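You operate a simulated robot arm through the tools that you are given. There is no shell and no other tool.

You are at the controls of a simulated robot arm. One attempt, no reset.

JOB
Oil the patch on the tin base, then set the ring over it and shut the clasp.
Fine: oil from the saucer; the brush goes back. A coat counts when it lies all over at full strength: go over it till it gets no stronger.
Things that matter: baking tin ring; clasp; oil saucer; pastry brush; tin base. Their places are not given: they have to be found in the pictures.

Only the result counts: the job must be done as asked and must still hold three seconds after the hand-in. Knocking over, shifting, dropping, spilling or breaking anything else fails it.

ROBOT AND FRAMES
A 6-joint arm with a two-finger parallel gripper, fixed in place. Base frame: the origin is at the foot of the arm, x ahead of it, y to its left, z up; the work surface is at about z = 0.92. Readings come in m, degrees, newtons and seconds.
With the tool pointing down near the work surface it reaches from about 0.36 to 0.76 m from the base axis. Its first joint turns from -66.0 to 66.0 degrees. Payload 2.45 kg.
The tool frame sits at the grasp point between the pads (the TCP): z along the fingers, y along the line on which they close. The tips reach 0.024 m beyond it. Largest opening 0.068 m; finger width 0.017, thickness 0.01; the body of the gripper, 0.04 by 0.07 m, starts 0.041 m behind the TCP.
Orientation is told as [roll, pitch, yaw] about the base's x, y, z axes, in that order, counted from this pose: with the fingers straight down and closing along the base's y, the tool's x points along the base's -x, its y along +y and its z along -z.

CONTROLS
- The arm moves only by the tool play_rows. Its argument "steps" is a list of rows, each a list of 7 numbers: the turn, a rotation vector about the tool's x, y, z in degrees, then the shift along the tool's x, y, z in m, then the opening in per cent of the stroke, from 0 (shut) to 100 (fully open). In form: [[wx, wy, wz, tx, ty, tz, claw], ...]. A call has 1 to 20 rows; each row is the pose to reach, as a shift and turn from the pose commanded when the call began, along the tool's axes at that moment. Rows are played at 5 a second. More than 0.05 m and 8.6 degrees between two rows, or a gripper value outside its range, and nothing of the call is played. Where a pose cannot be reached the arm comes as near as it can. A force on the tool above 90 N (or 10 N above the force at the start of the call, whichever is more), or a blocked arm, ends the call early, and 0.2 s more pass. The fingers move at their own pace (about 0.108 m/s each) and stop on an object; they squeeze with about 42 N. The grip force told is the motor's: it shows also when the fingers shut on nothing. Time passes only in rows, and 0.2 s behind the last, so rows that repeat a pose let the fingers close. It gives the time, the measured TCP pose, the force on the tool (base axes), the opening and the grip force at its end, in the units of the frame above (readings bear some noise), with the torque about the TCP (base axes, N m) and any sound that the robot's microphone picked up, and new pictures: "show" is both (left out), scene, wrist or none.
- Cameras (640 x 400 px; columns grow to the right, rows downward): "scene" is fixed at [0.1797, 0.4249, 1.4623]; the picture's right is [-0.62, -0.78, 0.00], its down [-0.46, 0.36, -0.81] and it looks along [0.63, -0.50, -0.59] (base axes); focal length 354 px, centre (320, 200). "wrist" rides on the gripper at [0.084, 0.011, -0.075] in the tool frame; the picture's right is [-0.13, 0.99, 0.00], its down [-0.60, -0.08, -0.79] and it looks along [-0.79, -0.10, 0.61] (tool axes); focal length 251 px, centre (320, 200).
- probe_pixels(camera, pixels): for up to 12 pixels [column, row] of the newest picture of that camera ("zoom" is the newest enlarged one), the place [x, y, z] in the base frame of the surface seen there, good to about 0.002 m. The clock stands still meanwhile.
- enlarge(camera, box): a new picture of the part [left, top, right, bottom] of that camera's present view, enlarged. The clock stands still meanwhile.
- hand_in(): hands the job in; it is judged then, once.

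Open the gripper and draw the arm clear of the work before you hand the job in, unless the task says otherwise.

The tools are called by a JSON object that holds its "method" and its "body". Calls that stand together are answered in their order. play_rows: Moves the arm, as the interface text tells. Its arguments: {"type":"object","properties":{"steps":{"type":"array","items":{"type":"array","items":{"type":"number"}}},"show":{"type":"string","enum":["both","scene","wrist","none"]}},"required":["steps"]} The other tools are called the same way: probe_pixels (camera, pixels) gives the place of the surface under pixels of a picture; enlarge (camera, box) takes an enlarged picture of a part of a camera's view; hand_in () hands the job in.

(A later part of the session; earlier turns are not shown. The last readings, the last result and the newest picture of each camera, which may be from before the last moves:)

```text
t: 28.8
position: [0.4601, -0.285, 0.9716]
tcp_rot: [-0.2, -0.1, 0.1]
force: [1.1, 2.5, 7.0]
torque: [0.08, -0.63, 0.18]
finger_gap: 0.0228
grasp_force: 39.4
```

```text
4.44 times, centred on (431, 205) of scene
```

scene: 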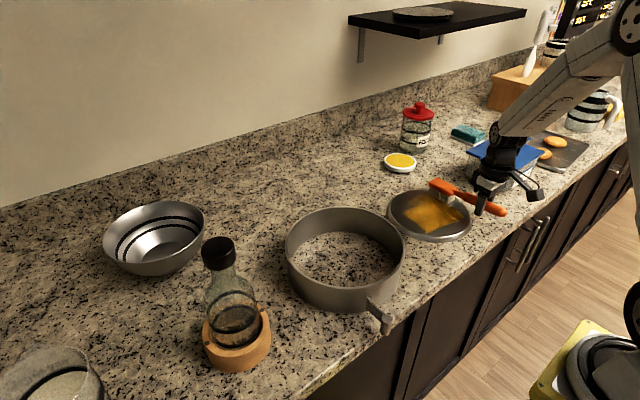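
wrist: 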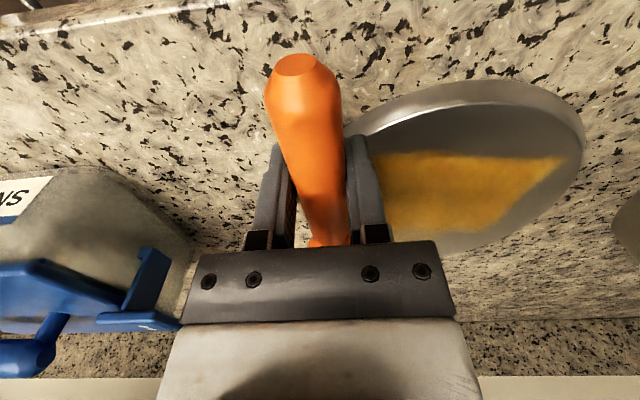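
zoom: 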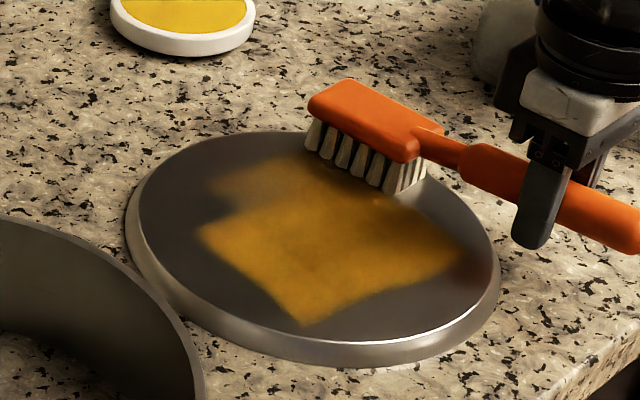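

The coat extended further to +x, faintly, at zoom (240,185). I lift, return toward the saucer for more oil, and view the base unobstructed.

{"method": "play_rows", "body": {"steps": [[0, 0, 0, 0, 0, -0.02, 0], [0, 0, 0, 0, 0, -0.05, 0], [0, 0, 4, -0.03, 0, -0.07, 0], [0, 0, 8, -0.06, 0, -0.07, 0], [0, 0, 12, -0.09, 0, -0.07, 0], [0, 0, 16, -0.12, 0, -0.07, 0], [0, 0, 20, -0.15, 0, -0.07, 0], [0, 0, 22, -0.175, -0.002, -0.07, 0], [0, 0, 24, -0.198, -0.006, -0.07, 0], [0, 0, 24, -0.198, -0.006, -0.07, 0]]}}

{"method": "enlarge", "body": {"camera": "scene", "box": [376, 180, 486, 250]}}

```text
t: 31.0
position: [0.6571, -0.2894, 1.0423]
tcp_rot: [-0.1, 0.1, -24.0]
force: [0.7, 0.1, -1.3]
torque: [0.05, 0.03, 0.0]
finger_gap: 0.0229
grasp_force: 39.2
```

scene: 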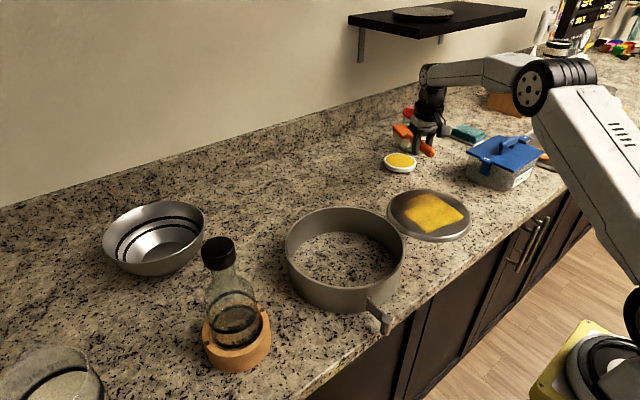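
wrist: 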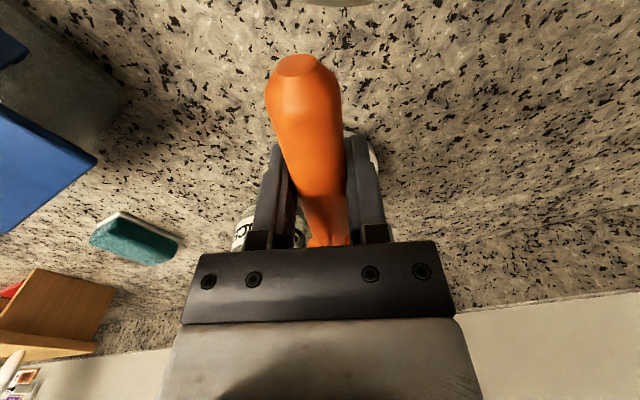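

```text
5.71 times, centred on (431, 215) of scene
```

zoom: 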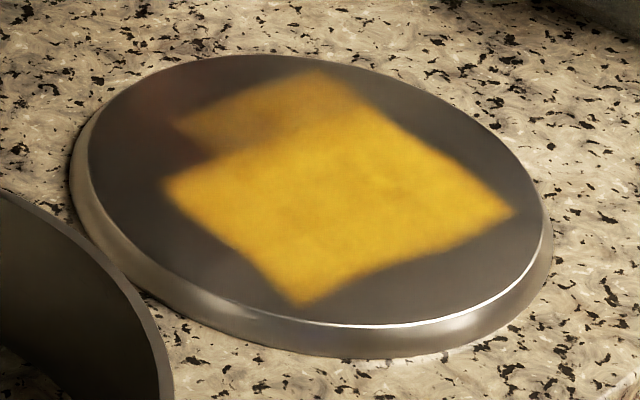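

{"method": "probe_pixels", "body": {"camera": "zoom", "pixels": [[303, 303], [165, 180], [205, 152], [175, 122], [320, 72], [395, 130], [515, 212], [440, 245], [370, 270], [235, 245], [240, 90], [450, 168]]}}

{"method": "probe_pixels", "body": {"camera": "zoom", "pixels": [[97, 165], [118, 110], [190, 67], [270, 59], [380, 80], [480, 132], [542, 205], [537, 268], [470, 314], [380, 323], [280, 302], [170, 245]]}}

```text
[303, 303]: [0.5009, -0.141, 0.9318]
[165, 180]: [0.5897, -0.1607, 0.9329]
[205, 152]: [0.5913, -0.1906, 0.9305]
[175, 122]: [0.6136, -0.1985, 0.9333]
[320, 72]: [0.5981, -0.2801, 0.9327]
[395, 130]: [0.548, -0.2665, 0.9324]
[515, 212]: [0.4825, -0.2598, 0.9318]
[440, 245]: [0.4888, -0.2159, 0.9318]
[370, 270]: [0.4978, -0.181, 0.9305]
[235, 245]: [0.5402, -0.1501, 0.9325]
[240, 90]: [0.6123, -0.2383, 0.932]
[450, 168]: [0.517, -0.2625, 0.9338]
```

```text
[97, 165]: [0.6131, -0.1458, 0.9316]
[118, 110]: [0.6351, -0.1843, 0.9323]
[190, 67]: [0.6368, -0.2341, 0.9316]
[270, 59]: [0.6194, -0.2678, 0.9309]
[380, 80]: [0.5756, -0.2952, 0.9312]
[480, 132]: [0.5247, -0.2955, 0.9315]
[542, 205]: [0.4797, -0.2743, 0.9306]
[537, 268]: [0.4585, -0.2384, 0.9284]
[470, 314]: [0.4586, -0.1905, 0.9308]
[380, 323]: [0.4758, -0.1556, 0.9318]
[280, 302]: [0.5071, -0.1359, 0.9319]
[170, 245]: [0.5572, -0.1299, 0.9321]
```

The base hasn't moved. The patch appears to be a ~0.12 m square centred on the base, turned about -10°; its far +y corner is still thin. I go back over the saucer for a second dip, checking alignment first.

{"method": "play_rows", "body": {"steps": [[0, 0, 0, -0.0027, -0.0029, 0.015, 0], [0, 0, 0, -0.0027, -0.0029, 0.035, 0], [0, 0, 0, -0.0027, -0.0029, 0.035, 0]], "show": "none"}}

{"method": "enlarge", "body": {"camera": "scene", "box": [370, 110, 450, 180]}}

```text
t: 31.8
position: [0.6604, -0.2925, 1.0048]
tcp_rot: [0.1, 0.1, -23.9]
force: [-0.3, -0.8, -0.5]
torque: [0.05, 0.05, 0.01]
finger_gap: 0.0227
grasp_force: 39.2
```

```text
5.71 times, centred on (410, 145) of scene
```

zoom: 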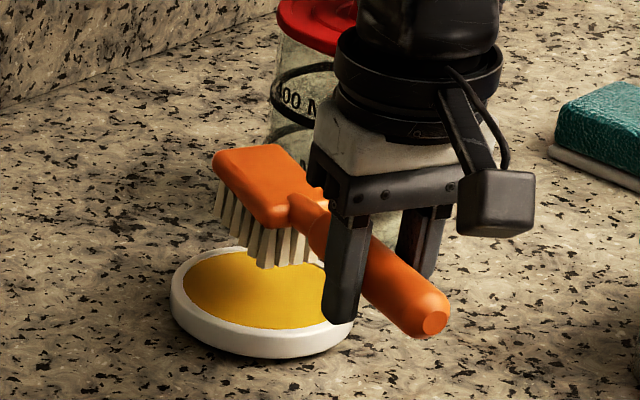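

Alignment matches the first dip. I lower, dwell, and lift.

{"method": "play_rows", "body": {"steps": [[0, 0, 0, 0, 0, 0.014, 0], [0, 0, 0, 0, 0, 0.022, 0], [0, 0, 0, 0, 0, 0.0255, 0], [0, 0, 0, 0, 0, 0.0265, 0], [0, 0, 0, 0, 0, 0.0265, 0], [0, 0, 0, 0, 0, 0.0265, 0], [0, 0, 0, 0, 0, 0.0265, 0]], "show": "none"}}

{"method": "play_rows", "body": {"steps": [[0, 0, 0, 0, 0, 0, 0], [0, 0, 0, 0, 0, 0, 0], [0, 0, 0, 0, 0, -0.008, 0], [0, 0, 0, 0, 0, -0.025, 0], [0, 0, 0, 0, 0, -0.06, 0]]}}

```text
t: 33.4
position: [0.6588, -0.2934, 0.9796]
tcp_rot: [0.1, 0.0, -24.0]
force: [0.2, 0.2, -0.9]
torque: [0.05, 0.06, 0.0]
finger_gap: 0.0228
grasp_force: 39.1
```

```text
t: 34.6
position: [0.6605, -0.294, 1.0414]
tcp_rot: [0.0, 0.0, -24.0]
force: [-0.8, -0.1, -0.8]
torque: [0.02, 0.1, 0.02]
finger_gap: 0.0225
grasp_force: 39.2
```

scene: 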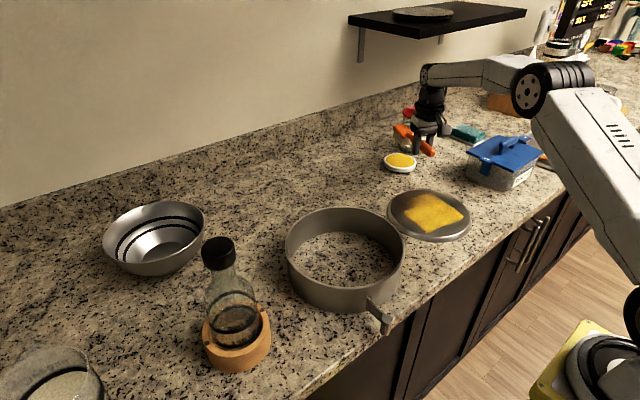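
wrist: 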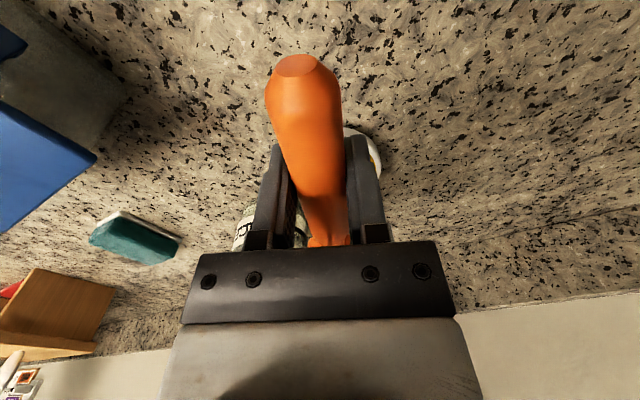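

There was no contact force at z 0.9796 this time, so the brush has likely tipped up slightly in the grip. I dip again about 3 mm deeper, watching the force.

{"method": "play_rows", "body": {"steps": [[0, 0, 0, 0, 0, 0.03, 0], [0, 0, 0, 0, 0, 0.05, 0], [0, 0, 0, 0, 0, 0.059, 0], [0, 0, 0, 0, 0, 0.0615, 0], [0, 0, 0, 0, 0, 0.0628, 0], [0, 0, 0, 0, 0, 0.0628, 0]], "show": "none"}}

{"method": "enlarge", "body": {"camera": "scene", "box": [380, 130, 430, 180]}}

```text
t: 36.0
position: [0.6584, -0.2947, 0.9797]
tcp_rot: [0.1, -0.2, -24.0]
force: [-2.2, 1.1, 9.3]
torque: [-0.21, -0.59, 0.06]
finger_gap: 0.0226
grasp_force: 39.4
```

```text
8.00 times, centred on (405, 155) of scene
```

zoom: 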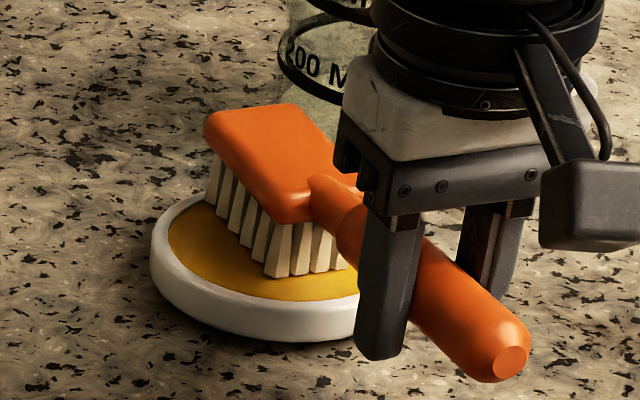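

Contact is 9 N now. I dwell, lift, and carry the brush back over the far +y part of the patch.

{"method": "play_rows", "body": {"steps": [[0, 0, 0, 0, 0, 0, 0], [0, 0, 0, 0, 0, -0.008, 0], [0, 0, 0, 0, 0, -0.03, 0], [0, 0, 0, 0, 0, -0.06, 0], [0, 0, -3, 0.03, 0.0076, -0.06, 0], [0, 0, -6, 0.06, 0.0152, -0.06, 0], [0, 0, -9, 0.091, 0.0228, -0.06, 0], [0, 0, -12, 0.122, 0.0304, -0.06, 0], [0, 0, -15, 0.152, 0.038, -0.055, 0], [0, 0, -18, 0.182, 0.0456, -0.05, 0], [0, 0, -21, 0.213, 0.0532, -0.045, 0], [0, 0, -24, 0.2433, 0.0608, -0.04, 0], [0, 0, -24, 0.2433, 0.0608, -0.04, 0]], "show": "none"}}

{"method": "enlarge", "body": {"camera": "scene", "box": [376, 160, 486, 250]}}

```text
t: 38.8
position: [0.4588, -0.1392, 1.0164]
tcp_rot: [0.1, 0.0, 0.3]
force: [-0.4, 0.1, -1.4]
torque: [0.0, 0.06, 0.02]
finger_gap: 0.0224
grasp_force: 39.1
```

```text
4.44 times, centred on (431, 205) of scene
```

zoom: 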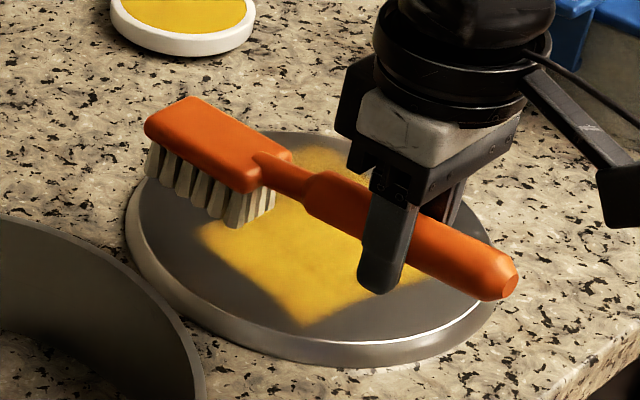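

I press down lightly (cmd z 0.973) and sweep the far lane forth and back.

{"method": "play_rows", "body": {"steps": [[0, 0, 0, -0.003, 0, 0.025, 0], [0, 0, 0, -0.003, 0, 0.041, 0], [0, 0, 0, -0.003, 0, 0.0455, 0], [0, 0, 0, -0.003, -0.018, 0.0458, 0], [0, 0, 0, -0.003, -0.036, 0.0458, 0], [0, 0, 0, -0.003, -0.054, 0.0458, 0], [0, 0, 0, -0.003, -0.072, 0.0458, 0], [0, 0, 0, -0.003, -0.09, 0.0458, 0], [0, 0, 0, -0.003, -0.108, 0.0458, 0], [0, 0, 0, -0.003, -0.126, 0.0458, 0], [0, 0, 0, -0.003, -0.142, 0.0458, 0], [0, 0, 0, -0.003, -0.126, 0.0458, 0], [0, 0, 0, -0.003, -0.108, 0.0458, 0], [0, 0, 0, -0.003, -0.09, 0.0458, 0], [0, 0, 0, -0.003, -0.072, 0.0458, 0], [0, 0, 0, -0.003, -0.054, 0.0458, 0], [0, 0, 0, -0.003, -0.036, 0.0458, 0], [0, 0, 0, -0.003, -0.018, 0.0458, 0], [0, 0, 0, -0.003, 0, 0.0458, 0]]}}

{"method": "enlarge", "body": {"camera": "scene", "box": [376, 160, 486, 250]}}

```text
t: 42.8
position: [0.465, -0.1405, 0.9731]
tcp_rot: [-0.1, 0.1, 0.1]
force: [0.0, 0.8, -1.4]
torque: [0.0, 0.07, 0.01]
finger_gap: 0.0227
grasp_force: 39.2
```

scene: 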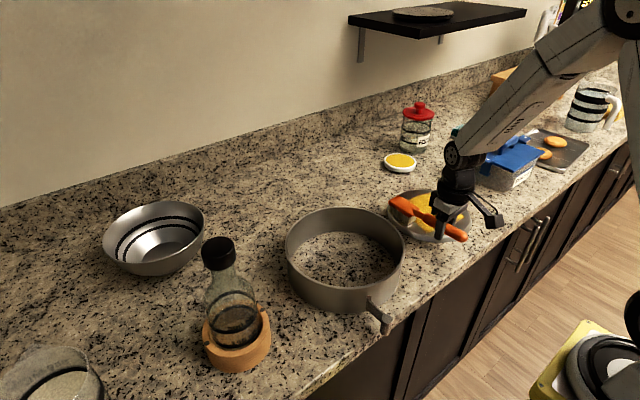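
wrist: 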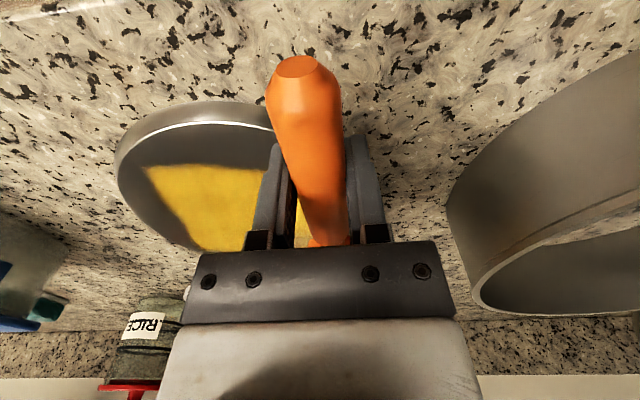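

```text
4.44 times, centred on (431, 205) of scene
```

zoom: 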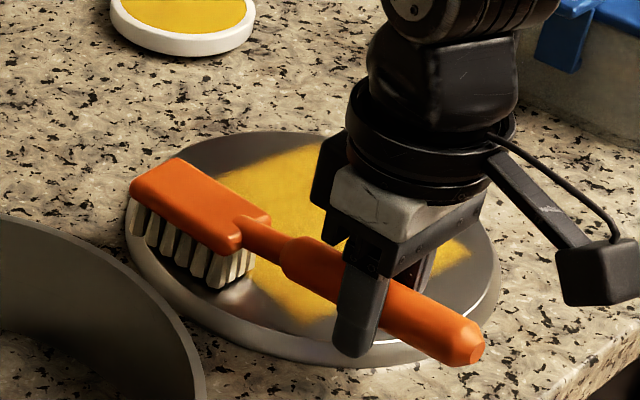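

The far region is now stronger. I shift to the near lane (TCP x≈0.428) with 0.8 mm more press and sweep both ways.

{"method": "play_rows", "body": {"steps": [[0, 0, 0, 0.018, 0, -0.002, 0], [0, 0, 0, 0.036, 0, 0.0008, 0], [0, 0, 0, 0.036, -0.018, 0.0008, 0], [0, 0, 0, 0.036, -0.036, 0.0008, 0], [0, 0, 0, 0.036, -0.054, 0.0008, 0], [0, 0, 0, 0.036, -0.072, 0.0008, 0], [0, 0, 0, 0.036, -0.09, 0.0008, 0], [0, 0, 0, 0.036, -0.108, 0.0008, 0], [0, 0, 0, 0.036, -0.126, 0.0008, 0], [0, 0, 0, 0.036, -0.142, 0.0008, 0], [0, 0, 0, 0.036, -0.126, 0.0008, 0], [0, 0, 0, 0.036, -0.108, 0.0008, 0], [0, 0, 0, 0.036, -0.09, 0.0008, 0], [0, 0, 0, 0.036, -0.072, 0.0008, 0], [0, 0, 0, 0.036, -0.054, 0.0008, 0], [0, 0, 0, 0.036, -0.036, 0.0008, 0], [0, 0, 0, 0.036, -0.018, 0.0008, 0], [0, 0, 0, 0.036, 0, 0.0008, 0]], "show": "none"}}

{"method": "play_rows", "body": {"steps": [[0, 0, 0, 0, 0, -0.02, 0], [0, 0, 0, -0.01, 0, -0.05, 0], [0, 0, 3, -0.04, -0.03, -0.065, 0], [0, 0, 6, -0.07, -0.06, -0.065, 0], [0, 0, 9, -0.1, -0.09, -0.065, 0], [0, 0, 12, -0.13, -0.11, -0.065, 0], [0, 0, 15, -0.16, -0.13, -0.065, 0], [0, 0, 18, -0.19, -0.145, -0.065, 0], [0, 0, 21, -0.215, -0.15, -0.065, 0], [0, 0, 24, -0.2305, -0.1545, -0.065, 0], [0, 0, 24, -0.2305, -0.1545, -0.065, 0]]}}

{"method": "enlarge", "body": {"camera": "scene", "box": [376, 180, 486, 250]}}

```text
t: 46.6
position: [0.4266, -0.1391, 0.9704]
tcp_rot: [0.0, 0.0, 0.1]
force: [-0.4, 0.3, -0.6]
torque: [0.02, 0.08, 0.02]
finger_gap: 0.0226
grasp_force: 38.7
```

```text
t: 49.0
position: [0.6596, -0.2931, 1.0364]
tcp_rot: [0.0, 0.0, -23.9]
force: [-0.1, 0.2, -1.5]
torque: [0.04, 0.03, 0.0]
finger_gap: 0.0225
grasp_force: 39.5
```

scene: 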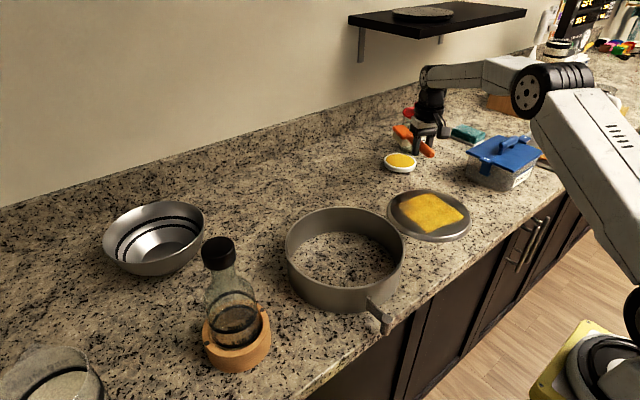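
wrist: 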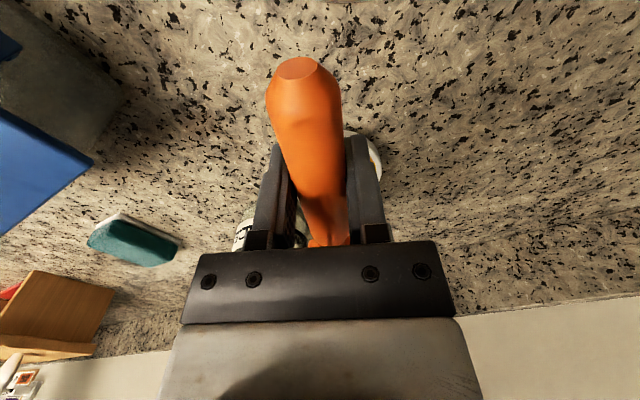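

```text
5.71 times, centred on (431, 215) of scene
```

zoom: 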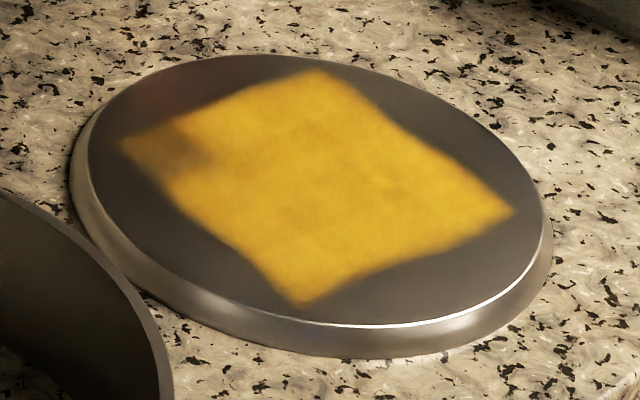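

The full square is visible now, with a thinner spot at zoom (195,150). I dip once more.

{"method": "play_rows", "body": {"steps": [[0, 0, 0, 0, -0.001, 0.03, 0], [0, 0, 0, 0, -0.001, 0.048, 0], [0, 0, 0, 0, -0.001, 0.056, 0], [0, 0, 0, 0, -0.001, 0.0585, 0], [0, 0, 0, 0, -0.001, 0.0595, 0], [0, 0, 0, 0, -0.001, 0.0595, 0]], "show": "none"}}

{"method": "enlarge", "body": {"camera": "scene", "box": [380, 130, 430, 180]}}

```text
t: 50.4
position: [0.66, -0.2933, 0.9779]
tcp_rot: [0.0, -0.2, -23.9]
force: [-0.6, 0.0, 14.1]
torque: [-0.45, -0.97, 0.07]
finger_gap: 0.0228
grasp_force: 39.7
```

```text
8.00 times, centred on (405, 155) of scene
```

zoom: 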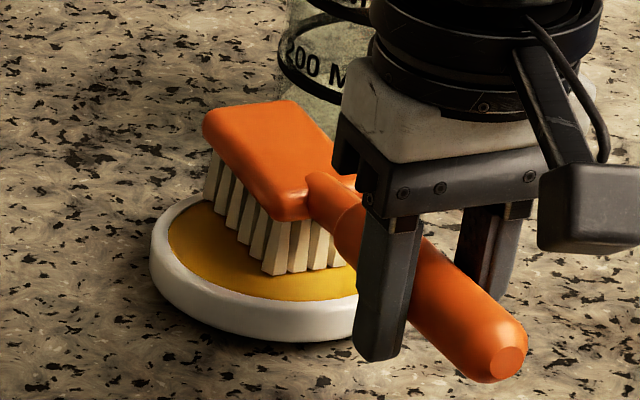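

Contact is good. I lift and carry the brush to a further-out lane (TCP x≈0.485) covering the thin spot.

{"method": "play_rows", "body": {"steps": [[0, 0, 0, 0, 0, 0, 0], [0, 0, 0, 0, 0, -0.008, 0], [0, 0, 0, 0, 0, -0.03, 0], [0, 0, 0, 0, 0, -0.06, 0], [0, 0, -3, 0.028, 0.0087, -0.06, 0], [0, 0, -6, 0.056, 0.0175, -0.06, 0], [0, 0, -9, 0.084, 0.0262, -0.06, 0], [0, 0, -12, 0.111, 0.035, -0.06, 0], [0, 0, -15, 0.139, 0.0436, -0.055, 0], [0, 0, -18, 0.167, 0.0523, -0.05, 0], [0, 0, -21, 0.195, 0.061, -0.045, 0], [0, 0, -24, 0.2226, 0.0698, -0.04, 0], [0, 0, -24, 0.2226, 0.0698, -0.04, 0]], "show": "none"}}

{"method": "play_rows", "body": {"steps": [[0, 0, 0, 0, 0, 0.025, 0], [0, 0, 0, 0, 0, 0.041, 0], [0, 0, 0, 0, 0, 0.0455, 0], [0, 0, 0, 0, -0.01, 0.0458, 0], [0, 0, 0, 0, -0.02, 0.0458, 0], [0, 0, 0, 0, -0.03, 0.0458, 0], [0, 0, 0, 0, -0.04, 0.0458, 0], [0, 0, 0, 0, -0.05, 0.0458, 0], [0, 0, 0, 0, -0.06, 0.0458, 0], [0, 0, 0, 0, -0.05, 0.0458, 0], [0, 0, 0, 0, -0.04, 0.0458, 0], [0, 0, 0, 0, -0.03, 0.0458, 0], [0, 0, 0, 0, -0.02, 0.0458, 0], [0, 0, 0, 0, -0.01, 0.0458, 0]]}}

{"method": "enlarge", "body": {"camera": "scene", "box": [376, 160, 486, 250]}}

```text
t: 53.2
position: [0.4841, -0.1409, 1.0161]
tcp_rot: [0.1, -0.1, 0.2]
force: [0.1, -0.5, 0.0]
torque: [-0.01, 0.07, 0.0]
finger_gap: 0.0227
grasp_force: 38.6
```

```text
t: 56.2
position: [0.4834, -0.1509, 0.9718]
tcp_rot: [0.0, 0.0, 0.1]
force: [0.8, 0.4, -0.5]
torque: [-0.02, 0.08, 0.01]
finger_gap: 0.0226
grasp_force: 38.8
```

scene: 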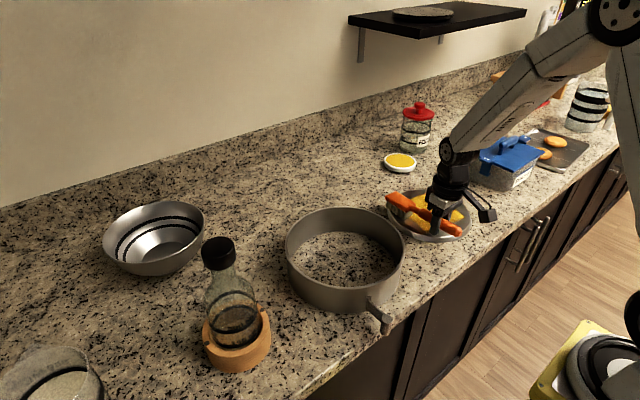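
wrist: 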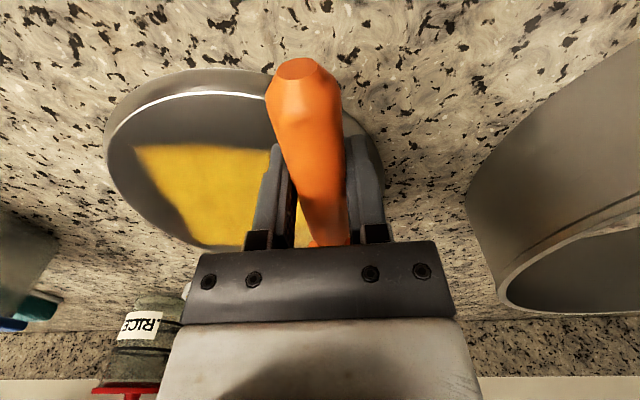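

```text
4.44 times, centred on (431, 205) of scene
```

zoom: 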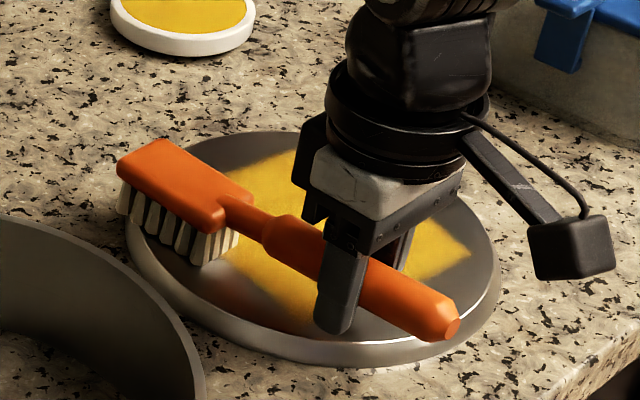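

There is no contact force, so the brush has tipped up a bit more. I lower 2 mm further and check.

{"method": "play_rows", "body": {"steps": [[0, 0, 0, 0, 0, 0.001, 0], [0, 0, 0, 0, -0.005, 0.002, 0], [0, 0, 0, 0, -0.01, 0.002, 0], [0, 0, 0, 0, -0.02, 0.002, 0]], "show": "none"}}

{"method": "enlarge", "body": {"camera": "scene", "box": [396, 180, 446, 240]}}

```text
t: 57.2
position: [0.485, -0.1709, 0.969]
tcp_rot: [0.0, -0.2, 0.1]
force: [0.9, 3.6, 12.4]
torque: [0.05, -0.98, 0.3]
finger_gap: 0.0227
grasp_force: 39.2
```

```text
6.67 times, centred on (421, 210) of scene
```

zoom: 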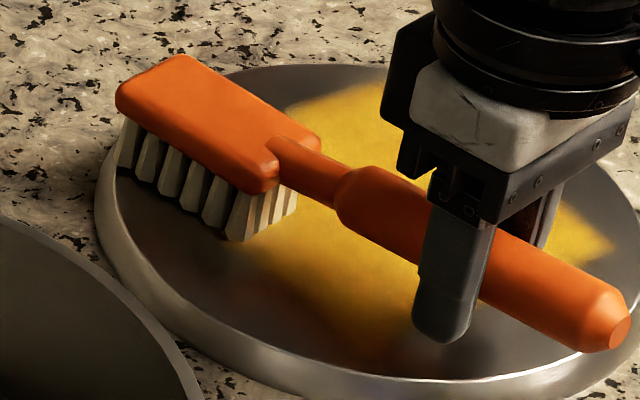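

12 N now; I ease off 0.8 mm and sweep the lane fully both ways.

{"method": "play_rows", "body": {"steps": [[0, 0, 0, 0, 0.015, -0.0008, 0], [0, 0, 0, 0, 0.03, -0.0008, 0], [0, 0, 0, 0, 0.015, -0.0008, 0], [0, 0, 0, 0, 0, -0.0008, 0], [0, 0, 0, 0, -0.015, -0.0008, 0], [0, 0, 0, 0, -0.03, -0.0008, 0], [0, 0, 0, 0, -0.045, -0.0008, 0], [0, 0, 0, 0, -0.06, -0.0008, 0], [0, 0, 0, 0, -0.075, -0.0008, 0], [0, 0, 0, 0, -0.09, -0.0008, 0], [0, 0, 0, 0, -0.105, -0.0008, 0], [0, 0, 0, 0, -0.09, -0.0008, 0], [0, 0, 0, 0, -0.075, -0.0008, 0], [0, 0, 0, 0, -0.06, -0.0008, 0], [0, 0, 0, 0, -0.045, -0.0008, 0], [0, 0, 0, 0, -0.03, -0.0008, 0], [0, 0, 0, 0, -0.015, -0.0008, 0], [0, 0, 0, 0, 0, -0.0008, 0], [0, 0, 0, 0, 0.015, -0.0008, 0], [0, 0, 0, 0, 0.03, -0.0008, 0]], "show": "none"}}

{"method": "play_rows", "body": {"steps": [[0, 0, 0, 0.015, 0, 0, 0], [0, 0, 0, 0.03, 0, 0, 0], [0, 0, 0, 0.03, -0.015, 0, 0], [0, 0, 0, 0.03, -0.03, 0, 0], [0, 0, 0, 0.03, -0.045, 0, 0], [0, 0, 0, 0.03, -0.06, 0, 0], [0, 0, 0, 0.03, -0.075, 0, 0], [0, 0, 0, 0.03, -0.09, 0, 0], [0, 0, 0, 0.03, -0.105, 0, 0], [0, 0, 0, 0.03, -0.12, 0, 0], [0, 0, 0, 0.03, -0.135, 0, 0], [0, 0, 0, 0.03, -0.12, 0, 0], [0, 0, 0, 0.03, -0.105, 0, 0], [0, 0, 0, 0.03, -0.09, 0, 0], [0, 0, 0, 0.03, -0.075, 0, 0], [0, 0, 0, 0.03, -0.06, 0, 0], [0, 0, 0, 0.03, -0.045, 0, 0], [0, 0, 0, 0.03, -0.03, 0, 0], [0, 0, 0, 0.03, -0.015, 0, 0], [0, 0, 0, 0.03, 0, 0, 0]], "show": "none"}}

{"method": "play_rows", "body": {"steps": [[0, 0, 0, 0.015, 0, 0, 0], [0, 0, 0, 0.03, 0, 0, 0], [0, 0, 0, 0.03, -0.015, 0, 0], [0, 0, 0, 0.03, -0.03, 0, 0], [0, 0, 0, 0.03, -0.045, 0, 0], [0, 0, 0, 0.03, -0.06, 0, 0], [0, 0, 0, 0.03, -0.075, 0, 0], [0, 0, 0, 0.03, -0.09, 0, 0], [0, 0, 0, 0.03, -0.105, 0, 0], [0, 0, 0, 0.03, -0.12, 0, 0], [0, 0, 0, 0.03, -0.135, 0, 0], [0, 0, 0, 0.03, -0.12, 0, 0], [0, 0, 0, 0.03, -0.105, 0, 0], [0, 0, 0, 0.03, -0.09, 0, 0], [0, 0, 0, 0.03, -0.075, 0, 0], [0, 0, 0, 0.03, -0.06, 0, 0], [0, 0, 0, 0.03, -0.045, 0, 0], [0, 0, 0, 0.03, -0.03, 0, 0], [0, 0, 0, 0.03, -0.015, 0, 0], [0, 0, 0, 0.03, 0, 0, 0]]}}

{"method": "enlarge", "body": {"camera": "scene", "box": [376, 160, 486, 250]}}

```text
t: 61.4
position: [0.4813, -0.1405, 0.969]
tcp_rot: [0.0, -0.1, 0.1]
force: [0.4, 0.0, 1.3]
torque: [-0.02, -0.1, -0.08]
finger_gap: 0.0224
grasp_force: 39.3
```

```text
t: 65.6
position: [0.4542, -0.1401, 0.9693]
tcp_rot: [0.0, 0.0, 0.1]
force: [0.2, -1.6, 6.9]
torque: [-0.02, -0.51, -0.18]
finger_gap: 0.0227
grasp_force: 39.2
```

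```text
t: 69.8
position: [0.424, -0.1395, 0.9705]
tcp_rot: [0.0, 0.0, 0.0]
force: [0.3, 0.0, -1.1]
torque: [0.01, 0.09, 0.02]
finger_gap: 0.0228
grasp_force: 39.4
```

scene: 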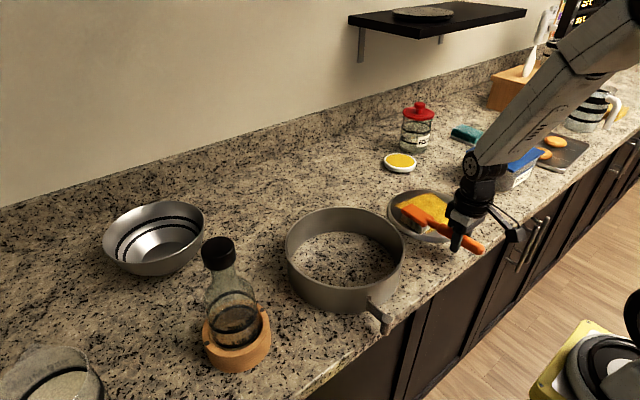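
wrist: 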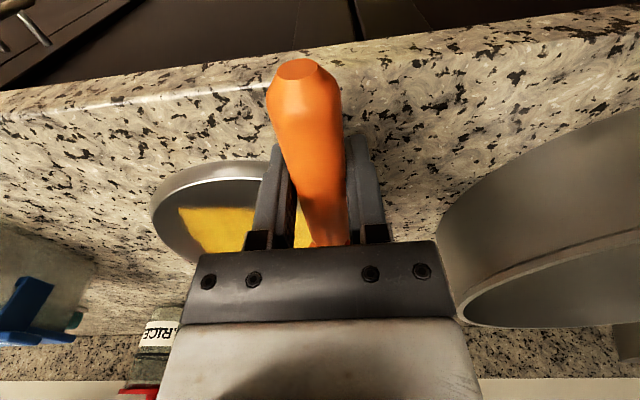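

```text
4.44 times, centred on (431, 205) of scene
```

zoom: 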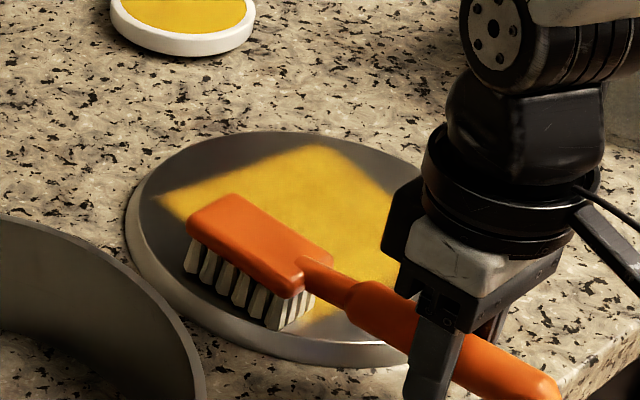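

The coat looks much more even. I lift clear and inspect.

{"method": "play_rows", "body": {"steps": [[0, 0, 0, 0, 0, -0.02, 0], [0, 0, 0, -0.01, 0, -0.05, 0], [0, 0, 3, -0.04, -0.03, -0.065, 0], [0, 0, 6, -0.07, -0.06, -0.065, 0], [0, 0, 9, -0.1, -0.09, -0.065, 0], [0, 0, 12, -0.13, -0.11, -0.065, 0], [0, 0, 15, -0.16, -0.13, -0.065, 0], [0, 0, 18, -0.19, -0.145, -0.065, 0], [0, 0, 21, -0.215, -0.15, -0.065, 0], [0, 0, 24, -0.236, -0.1543, -0.065, 0], [0, 0, 24, -0.236, -0.1543, -0.065, 0]], "show": "scene"}}

{"method": "enlarge", "body": {"camera": "scene", "box": [376, 180, 486, 250]}}

```text
t: 72.2
position: [0.6581, -0.2932, 1.0328]
tcp_rot: [0.0, -0.1, -23.9]
force: [-0.3, 0.4, -0.9]
torque: [0.08, 0.05, 0.0]
finger_gap: 0.0227
grasp_force: 39.4
```

scene: 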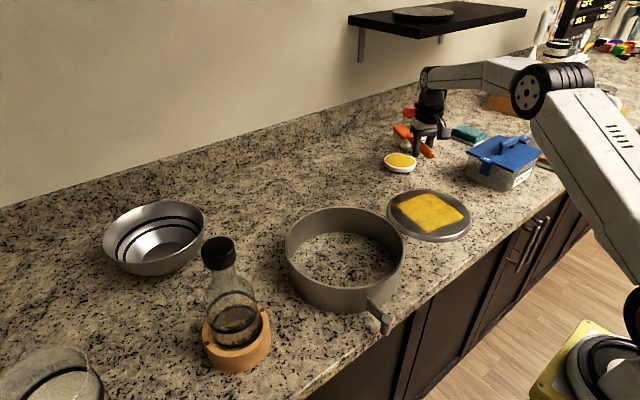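

```text
5.71 times, centred on (431, 215) of scene
```

zoom: 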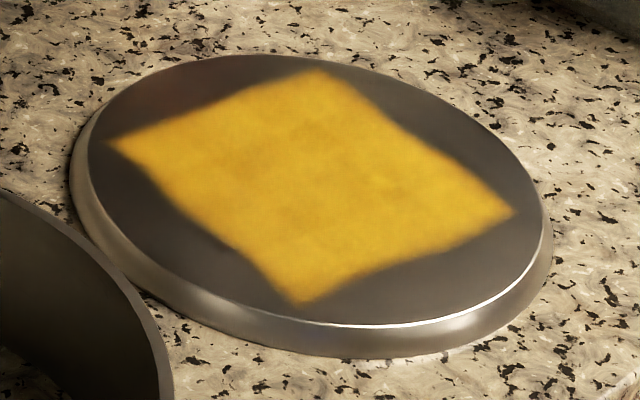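

The whole square is coated. I zoom closer to check evenness.

{"method": "enlarge", "body": {"camera": "scene", "box": [392, 190, 470, 236]}}

```text
8.21 times, centred on (431, 213) of scene
```

zoom: 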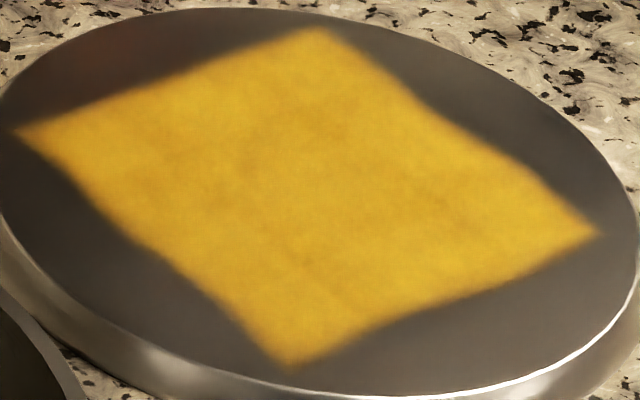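

It is close to uniform. For certainty I do one more dip and another full round to see that it gets no stronger.

{"method": "play_rows", "body": {"steps": [[0, 0, 0, 0, 0, 0.03, 0], [0, 0, 0, 0, 0, 0.048, 0], [0, 0, 0, 0, 0, 0.056, 0], [0, 0, 0, 0, 0, 0.0585, 0], [0, 0, 0, 0, 0, 0.0595, 0], [0, 0, 0, 0, 0, 0.0595, 0], [0, 0, 0, 0, 0, 0.0595, 0]], "show": "none"}}

{"method": "enlarge", "body": {"camera": "scene", "box": [380, 130, 430, 180]}}

```text
t: 73.8
position: [0.6601, -0.2956, 0.9765]
tcp_rot: [-0.1, -0.2, -23.9]
force: [-1.5, -0.9, 8.4]
torque: [-0.19, -0.59, -0.01]
finger_gap: 0.0223
grasp_force: 39.1
```

```text
8.00 times, centred on (405, 155) of scene
```

zoom: 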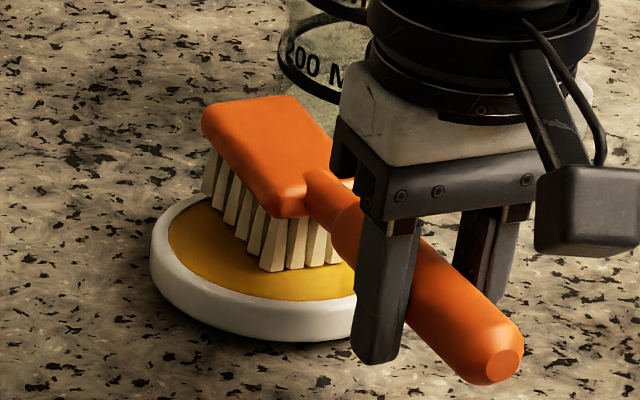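

Contact is 8 N. I lift and measure how far the brush has tipped in the grip so I can compensate.

{"method": "play_rows", "body": {"steps": [[0, 0, 0, 0, 0, 0, 0], [0, 0, 0, 0, 0, -0.008, 0], [0, 0, 0, 0, 0, -0.03, 0], [0, 0, 0, 0, 0, -0.06, 0], [0, 0, 0, 0, 0, -0.06, 0]], "show": "none"}}

{"method": "enlarge", "body": {"camera": "scene", "box": [385, 110, 445, 170]}}

```text
t: 75.0
position: [0.66, -0.2956, 1.0363]
tcp_rot: [-0.1, 0.1, -23.9]
force: [-0.3, -0.9, -0.6]
torque: [0.01, 0.08, 0.0]
finger_gap: 0.0228
grasp_force: 39.6
```

```text
6.67 times, centred on (415, 140) of scene
```

zoom: 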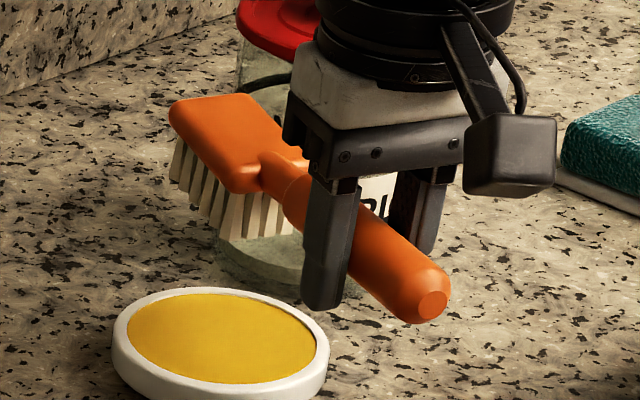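

{"method": "probe_pixels", "body": {"camera": "zoom", "pixels": [[180, 108], [190, 115], [245, 100], [215, 135], [255, 140], [240, 175], [400, 260], [420, 275], [300, 195], [175, 178], [235, 236], [285, 232]]}}

```text
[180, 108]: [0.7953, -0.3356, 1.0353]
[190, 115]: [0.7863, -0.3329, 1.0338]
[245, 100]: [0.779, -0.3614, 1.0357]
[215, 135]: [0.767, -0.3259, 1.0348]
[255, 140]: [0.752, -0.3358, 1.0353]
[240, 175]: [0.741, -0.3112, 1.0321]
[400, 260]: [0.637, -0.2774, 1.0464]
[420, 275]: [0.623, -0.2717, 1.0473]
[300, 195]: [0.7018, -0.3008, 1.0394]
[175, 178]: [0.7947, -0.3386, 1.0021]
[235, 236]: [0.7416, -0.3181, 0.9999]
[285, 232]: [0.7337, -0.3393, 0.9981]
```

The brush has tipped toe-up by about 2.5° and slid slightly. I carry it to the base, then pitch the tool +2.5° about its y to level the bristles.

{"method": "play_rows", "body": {"steps": [[0, 0, -3, 0.03, 0.008, 0, 0], [0, 0, -6, 0.059, 0.016, 0, 0], [0, 0, -9, 0.089, 0.024, 0, 0], [0, 0, -12, 0.118, 0.032, 0, 0], [0, 0, -15, 0.148, 0.04, 0.005, 0], [0, 0, -18, 0.177, 0.048, 0.01, 0], [0, 0, -21, 0.207, 0.056, 0.012, 0], [0, 0, -24, 0.2366, 0.0643, 0.015, 0], [0, 0, -24, 0.2366, 0.0643, 0.015, 0]], "show": "none"}}

{"method": "play_rows", "body": {"steps": [[0, 1.2, 0, 0, 0, 0.01, 0], [0, 2.5, 0, 0, 0, 0.03, 0], [0, 2.5, 0, 0, 0, 0.04, 0], [0, 2.5, 0, 0, 0, 0.044, 0], [0, 2.5, 0, 0, -0.01, 0.046, 0], [0, 2.5, 0, 0, -0.02, 0.047, 0], [0, 2.5, 0, 0, -0.03, 0.047, 0]]}}

{"method": "enlarge", "body": {"camera": "scene", "box": [376, 160, 486, 250]}}

```text
t: 77.0
position: [0.4689, -0.1399, 1.0211]
tcp_rot: [-0.1, 0.0, 0.3]
force: [0.1, 0.0, -1.5]
torque: [0.0, 0.09, 0.02]
finger_gap: 0.0225
grasp_force: 39.0
```

```text
t: 78.6
position: [0.4694, -0.1708, 0.9723]
tcp_rot: [0.0, 2.5, 0.0]
force: [-0.2, -0.5, -1.2]
torque: [0.0, 0.08, -0.03]
finger_gap: 0.0226
grasp_force: 39.1
```

scene: 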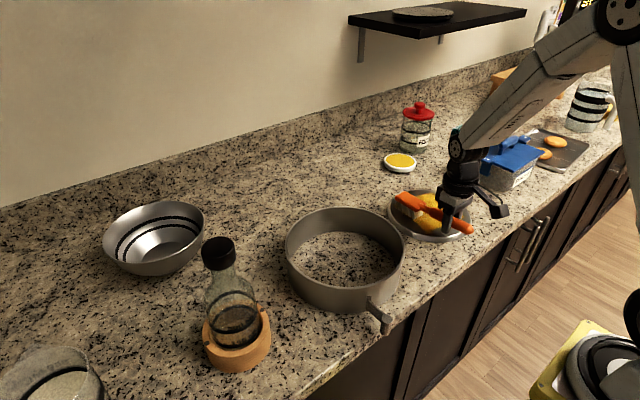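
wrist: 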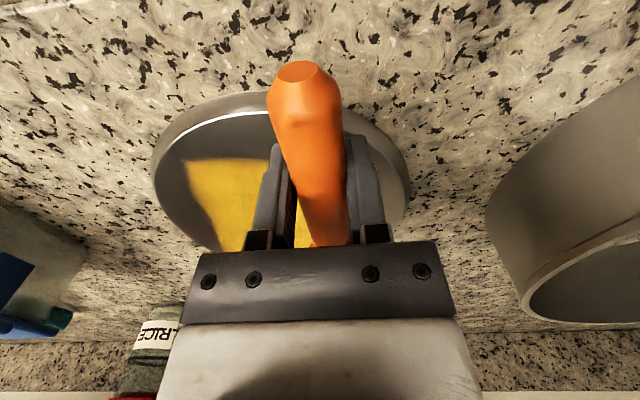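

```text
4.44 times, centred on (431, 205) of scene
```

zoom: 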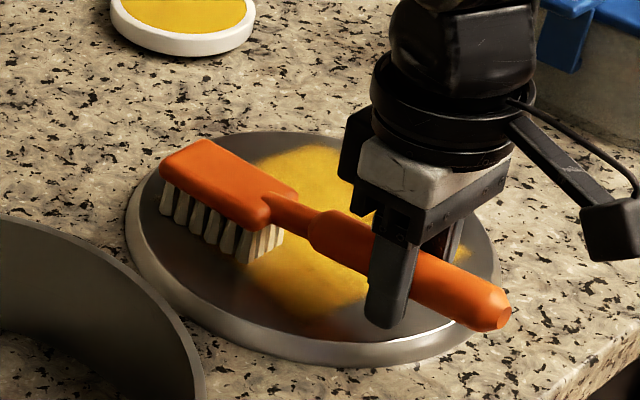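

There is no contact yet, so I lower in small steps while watching the force.

{"method": "play_rows", "body": {"steps": [[0, 0, 0, 0, -0.005, 0.001, 0], [0, 0, 0, 0, -0.01, 0.002, 0], [0, 0, 0, 0, -0.01, 0.002, 0]], "show": "none"}}

{"method": "enlarge", "body": {"camera": "scene", "box": [396, 180, 446, 230]}}

```text
t: 79.4
position: [0.4707, -0.1797, 0.9725]
tcp_rot: [-0.1, 2.3, 0.1]
force: [1.0, 1.7, 7.7]
torque: [0.06, -0.61, 0.14]
finger_gap: 0.0227
grasp_force: 38.8
```

```text
8.00 times, centred on (421, 205) of scene
```

zoom: 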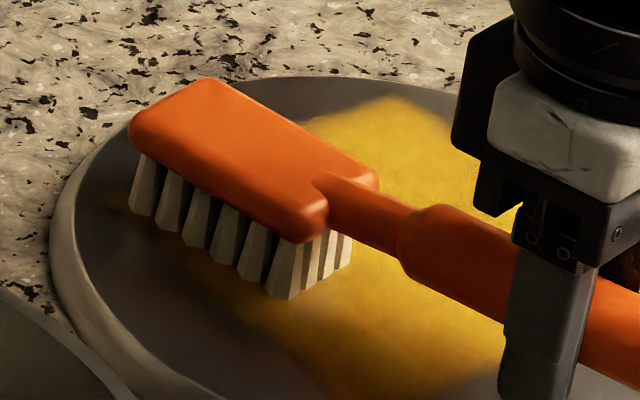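

Contact holds at about 7.7 N. I sweep this lane both ways, then the next two lanes.

{"method": "play_rows", "body": {"steps": [[0, 0, 0, 0, 0.015, -0.0003, 0], [0, 0, 0, 0, 0.03, -0.0003, 0], [0, 0, 0, 0, 0.042, -0.0003, 0], [0, 0, 0, 0, 0.03, -0.0003, 0], [0, 0, 0, 0, 0.015, -0.0003, 0], [0, 0, 0, 0, 0, -0.0003, 0], [0, 0, 0, 0, -0.015, -0.0003, 0], [0, 0, 0, 0, -0.03, -0.0003, 0], [0, 0, 0, 0, -0.045, -0.0003, 0], [0, 0, 0, 0, -0.06, -0.0003, 0], [0, 0, 0, 0, -0.075, -0.0003, 0], [0, 0, 0, 0, -0.09, -0.0003, 0], [0, 0, 0, 0, -0.1, -0.0003, 0], [0, 0, 0, 0.01, -0.1, 0.0002, 0], [0, 0, 0, 0.02, -0.1, 0.0006, 0], [0, 0, 0, 0.03, -0.1, 0.001, 0], [0, 0, 0, 0.03, -0.085, 0.001, 0], [0, 0, 0, 0.03, -0.07, 0.001, 0], [0, 0, 0, 0.03, -0.055, 0.001, 0], [0, 0, 0, 0.03, -0.04, 0.001, 0]], "show": "none"}}

{"method": "play_rows", "body": {"steps": [[0, 0, 0, 0, 0.015, 0, 0], [0, 0, 0, 0, 0.03, 0, 0], [0, 0, 0, 0, 0.045, 0, 0], [0, 0, 0, 0, 0.06, 0, 0], [0, 0, 0, 0, 0.075, 0, 0], [0, 0, 0, 0, 0.085, 0, 0], [0, 0, 0, 0.01, 0.085, 0.0005, 0], [0, 0, 0, 0.02, 0.085, 0.0009, 0], [0, 0, 0, 0.03, 0.085, 0.0013, 0], [0, 0, 0, 0.03, 0.07, 0.0013, 0], [0, 0, 0, 0.03, 0.055, 0.0013, 0], [0, 0, 0, 0.03, 0.04, 0.0013, 0], [0, 0, 0, 0.03, 0.025, 0.0013, 0], [0, 0, 0, 0.03, 0.01, 0.0013, 0], [0, 0, 0, 0.03, -0.005, 0.0013, 0], [0, 0, 0, 0.03, -0.02, 0.0013, 0], [0, 0, 0, 0.03, -0.035, 0.0013, 0], [0, 0, 0, 0.03, -0.05, 0.0013, 0]]}}

{"method": "enlarge", "body": {"camera": "scene", "box": [376, 160, 486, 250]}}

```text
t: 83.6
position: [0.4393, -0.2202, 0.9722]
tcp_rot: [0.0, 2.6, 0.1]
force: [0.0, -0.2, 1.2]
torque: [-0.04, -0.15, -0.08]
finger_gap: 0.0227
grasp_force: 39.3
```

```text
t: 87.4
position: [0.4091, -0.2708, 0.9713]
tcp_rot: [0.0, 2.5, 0.2]
force: [-0.7, -0.5, -0.8]
torque: [-0.01, 0.06, 0.01]
finger_gap: 0.0228
grasp_force: 39.1
```

scene: 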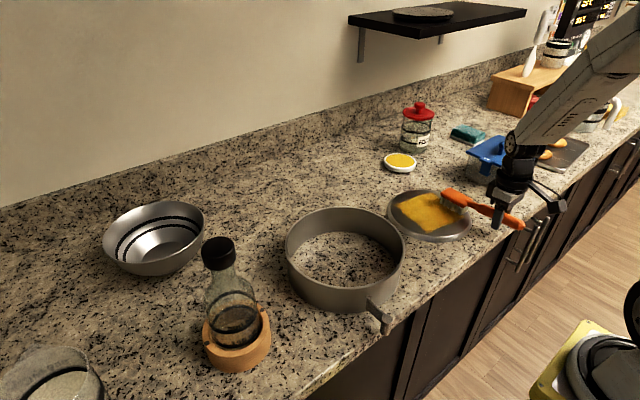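
wrist: 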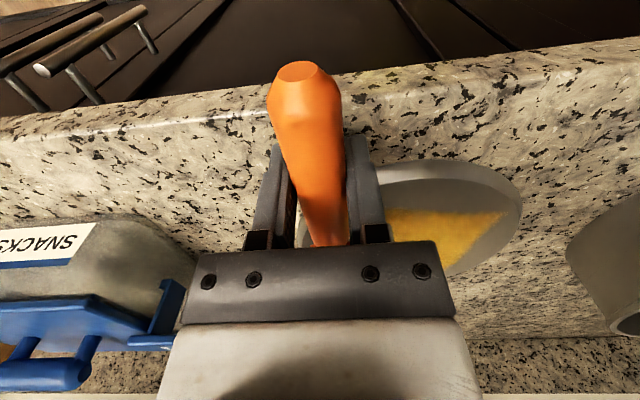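

```text
4.44 times, centred on (431, 205) of scene
```

zoom: 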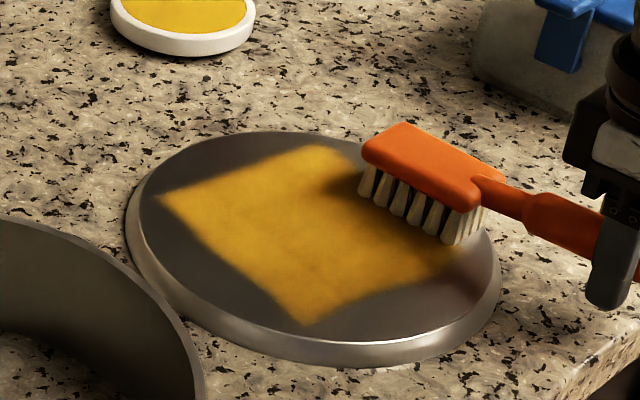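

The coat is full. I lift, level the tool and check the coat unobstructed.

{"method": "play_rows", "body": {"steps": [[0, 0, 0, 0, 0, -0.02, 0], [0, -1.2, 0, 0, 0, -0.05, 0], [0, -2.5, 0, 0, -0.02, -0.085, 0], [0, -2.5, 0, 0, -0.02, -0.11, 0], [0, -2.5, 0, 0, -0.02, -0.11, 0]], "show": "scene"}}

{"method": "enlarge", "body": {"camera": "scene", "box": [392, 190, 470, 236]}}

```text
t: 88.6
position: [0.4154, -0.2884, 1.0815]
tcp_rot: [0.0, -0.1, 0.1]
force: [0.5, 0.3, -1.0]
torque: [0.0, 0.08, 0.0]
finger_gap: 0.0226
grasp_force: 39.5
```

scene: 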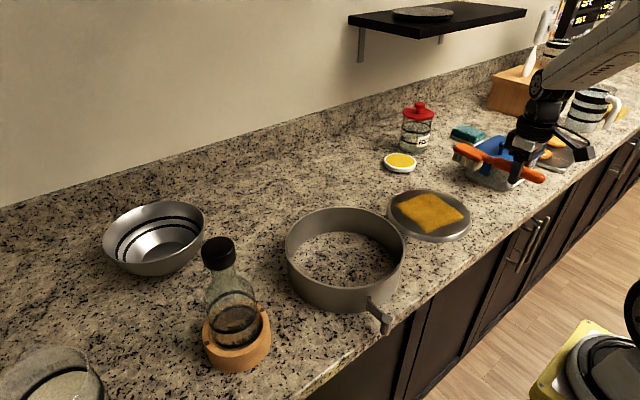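

```text
8.21 times, centred on (431, 213) of scene
```

zoom: 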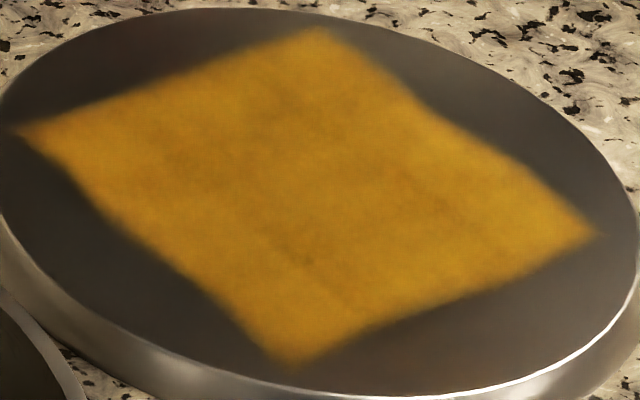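

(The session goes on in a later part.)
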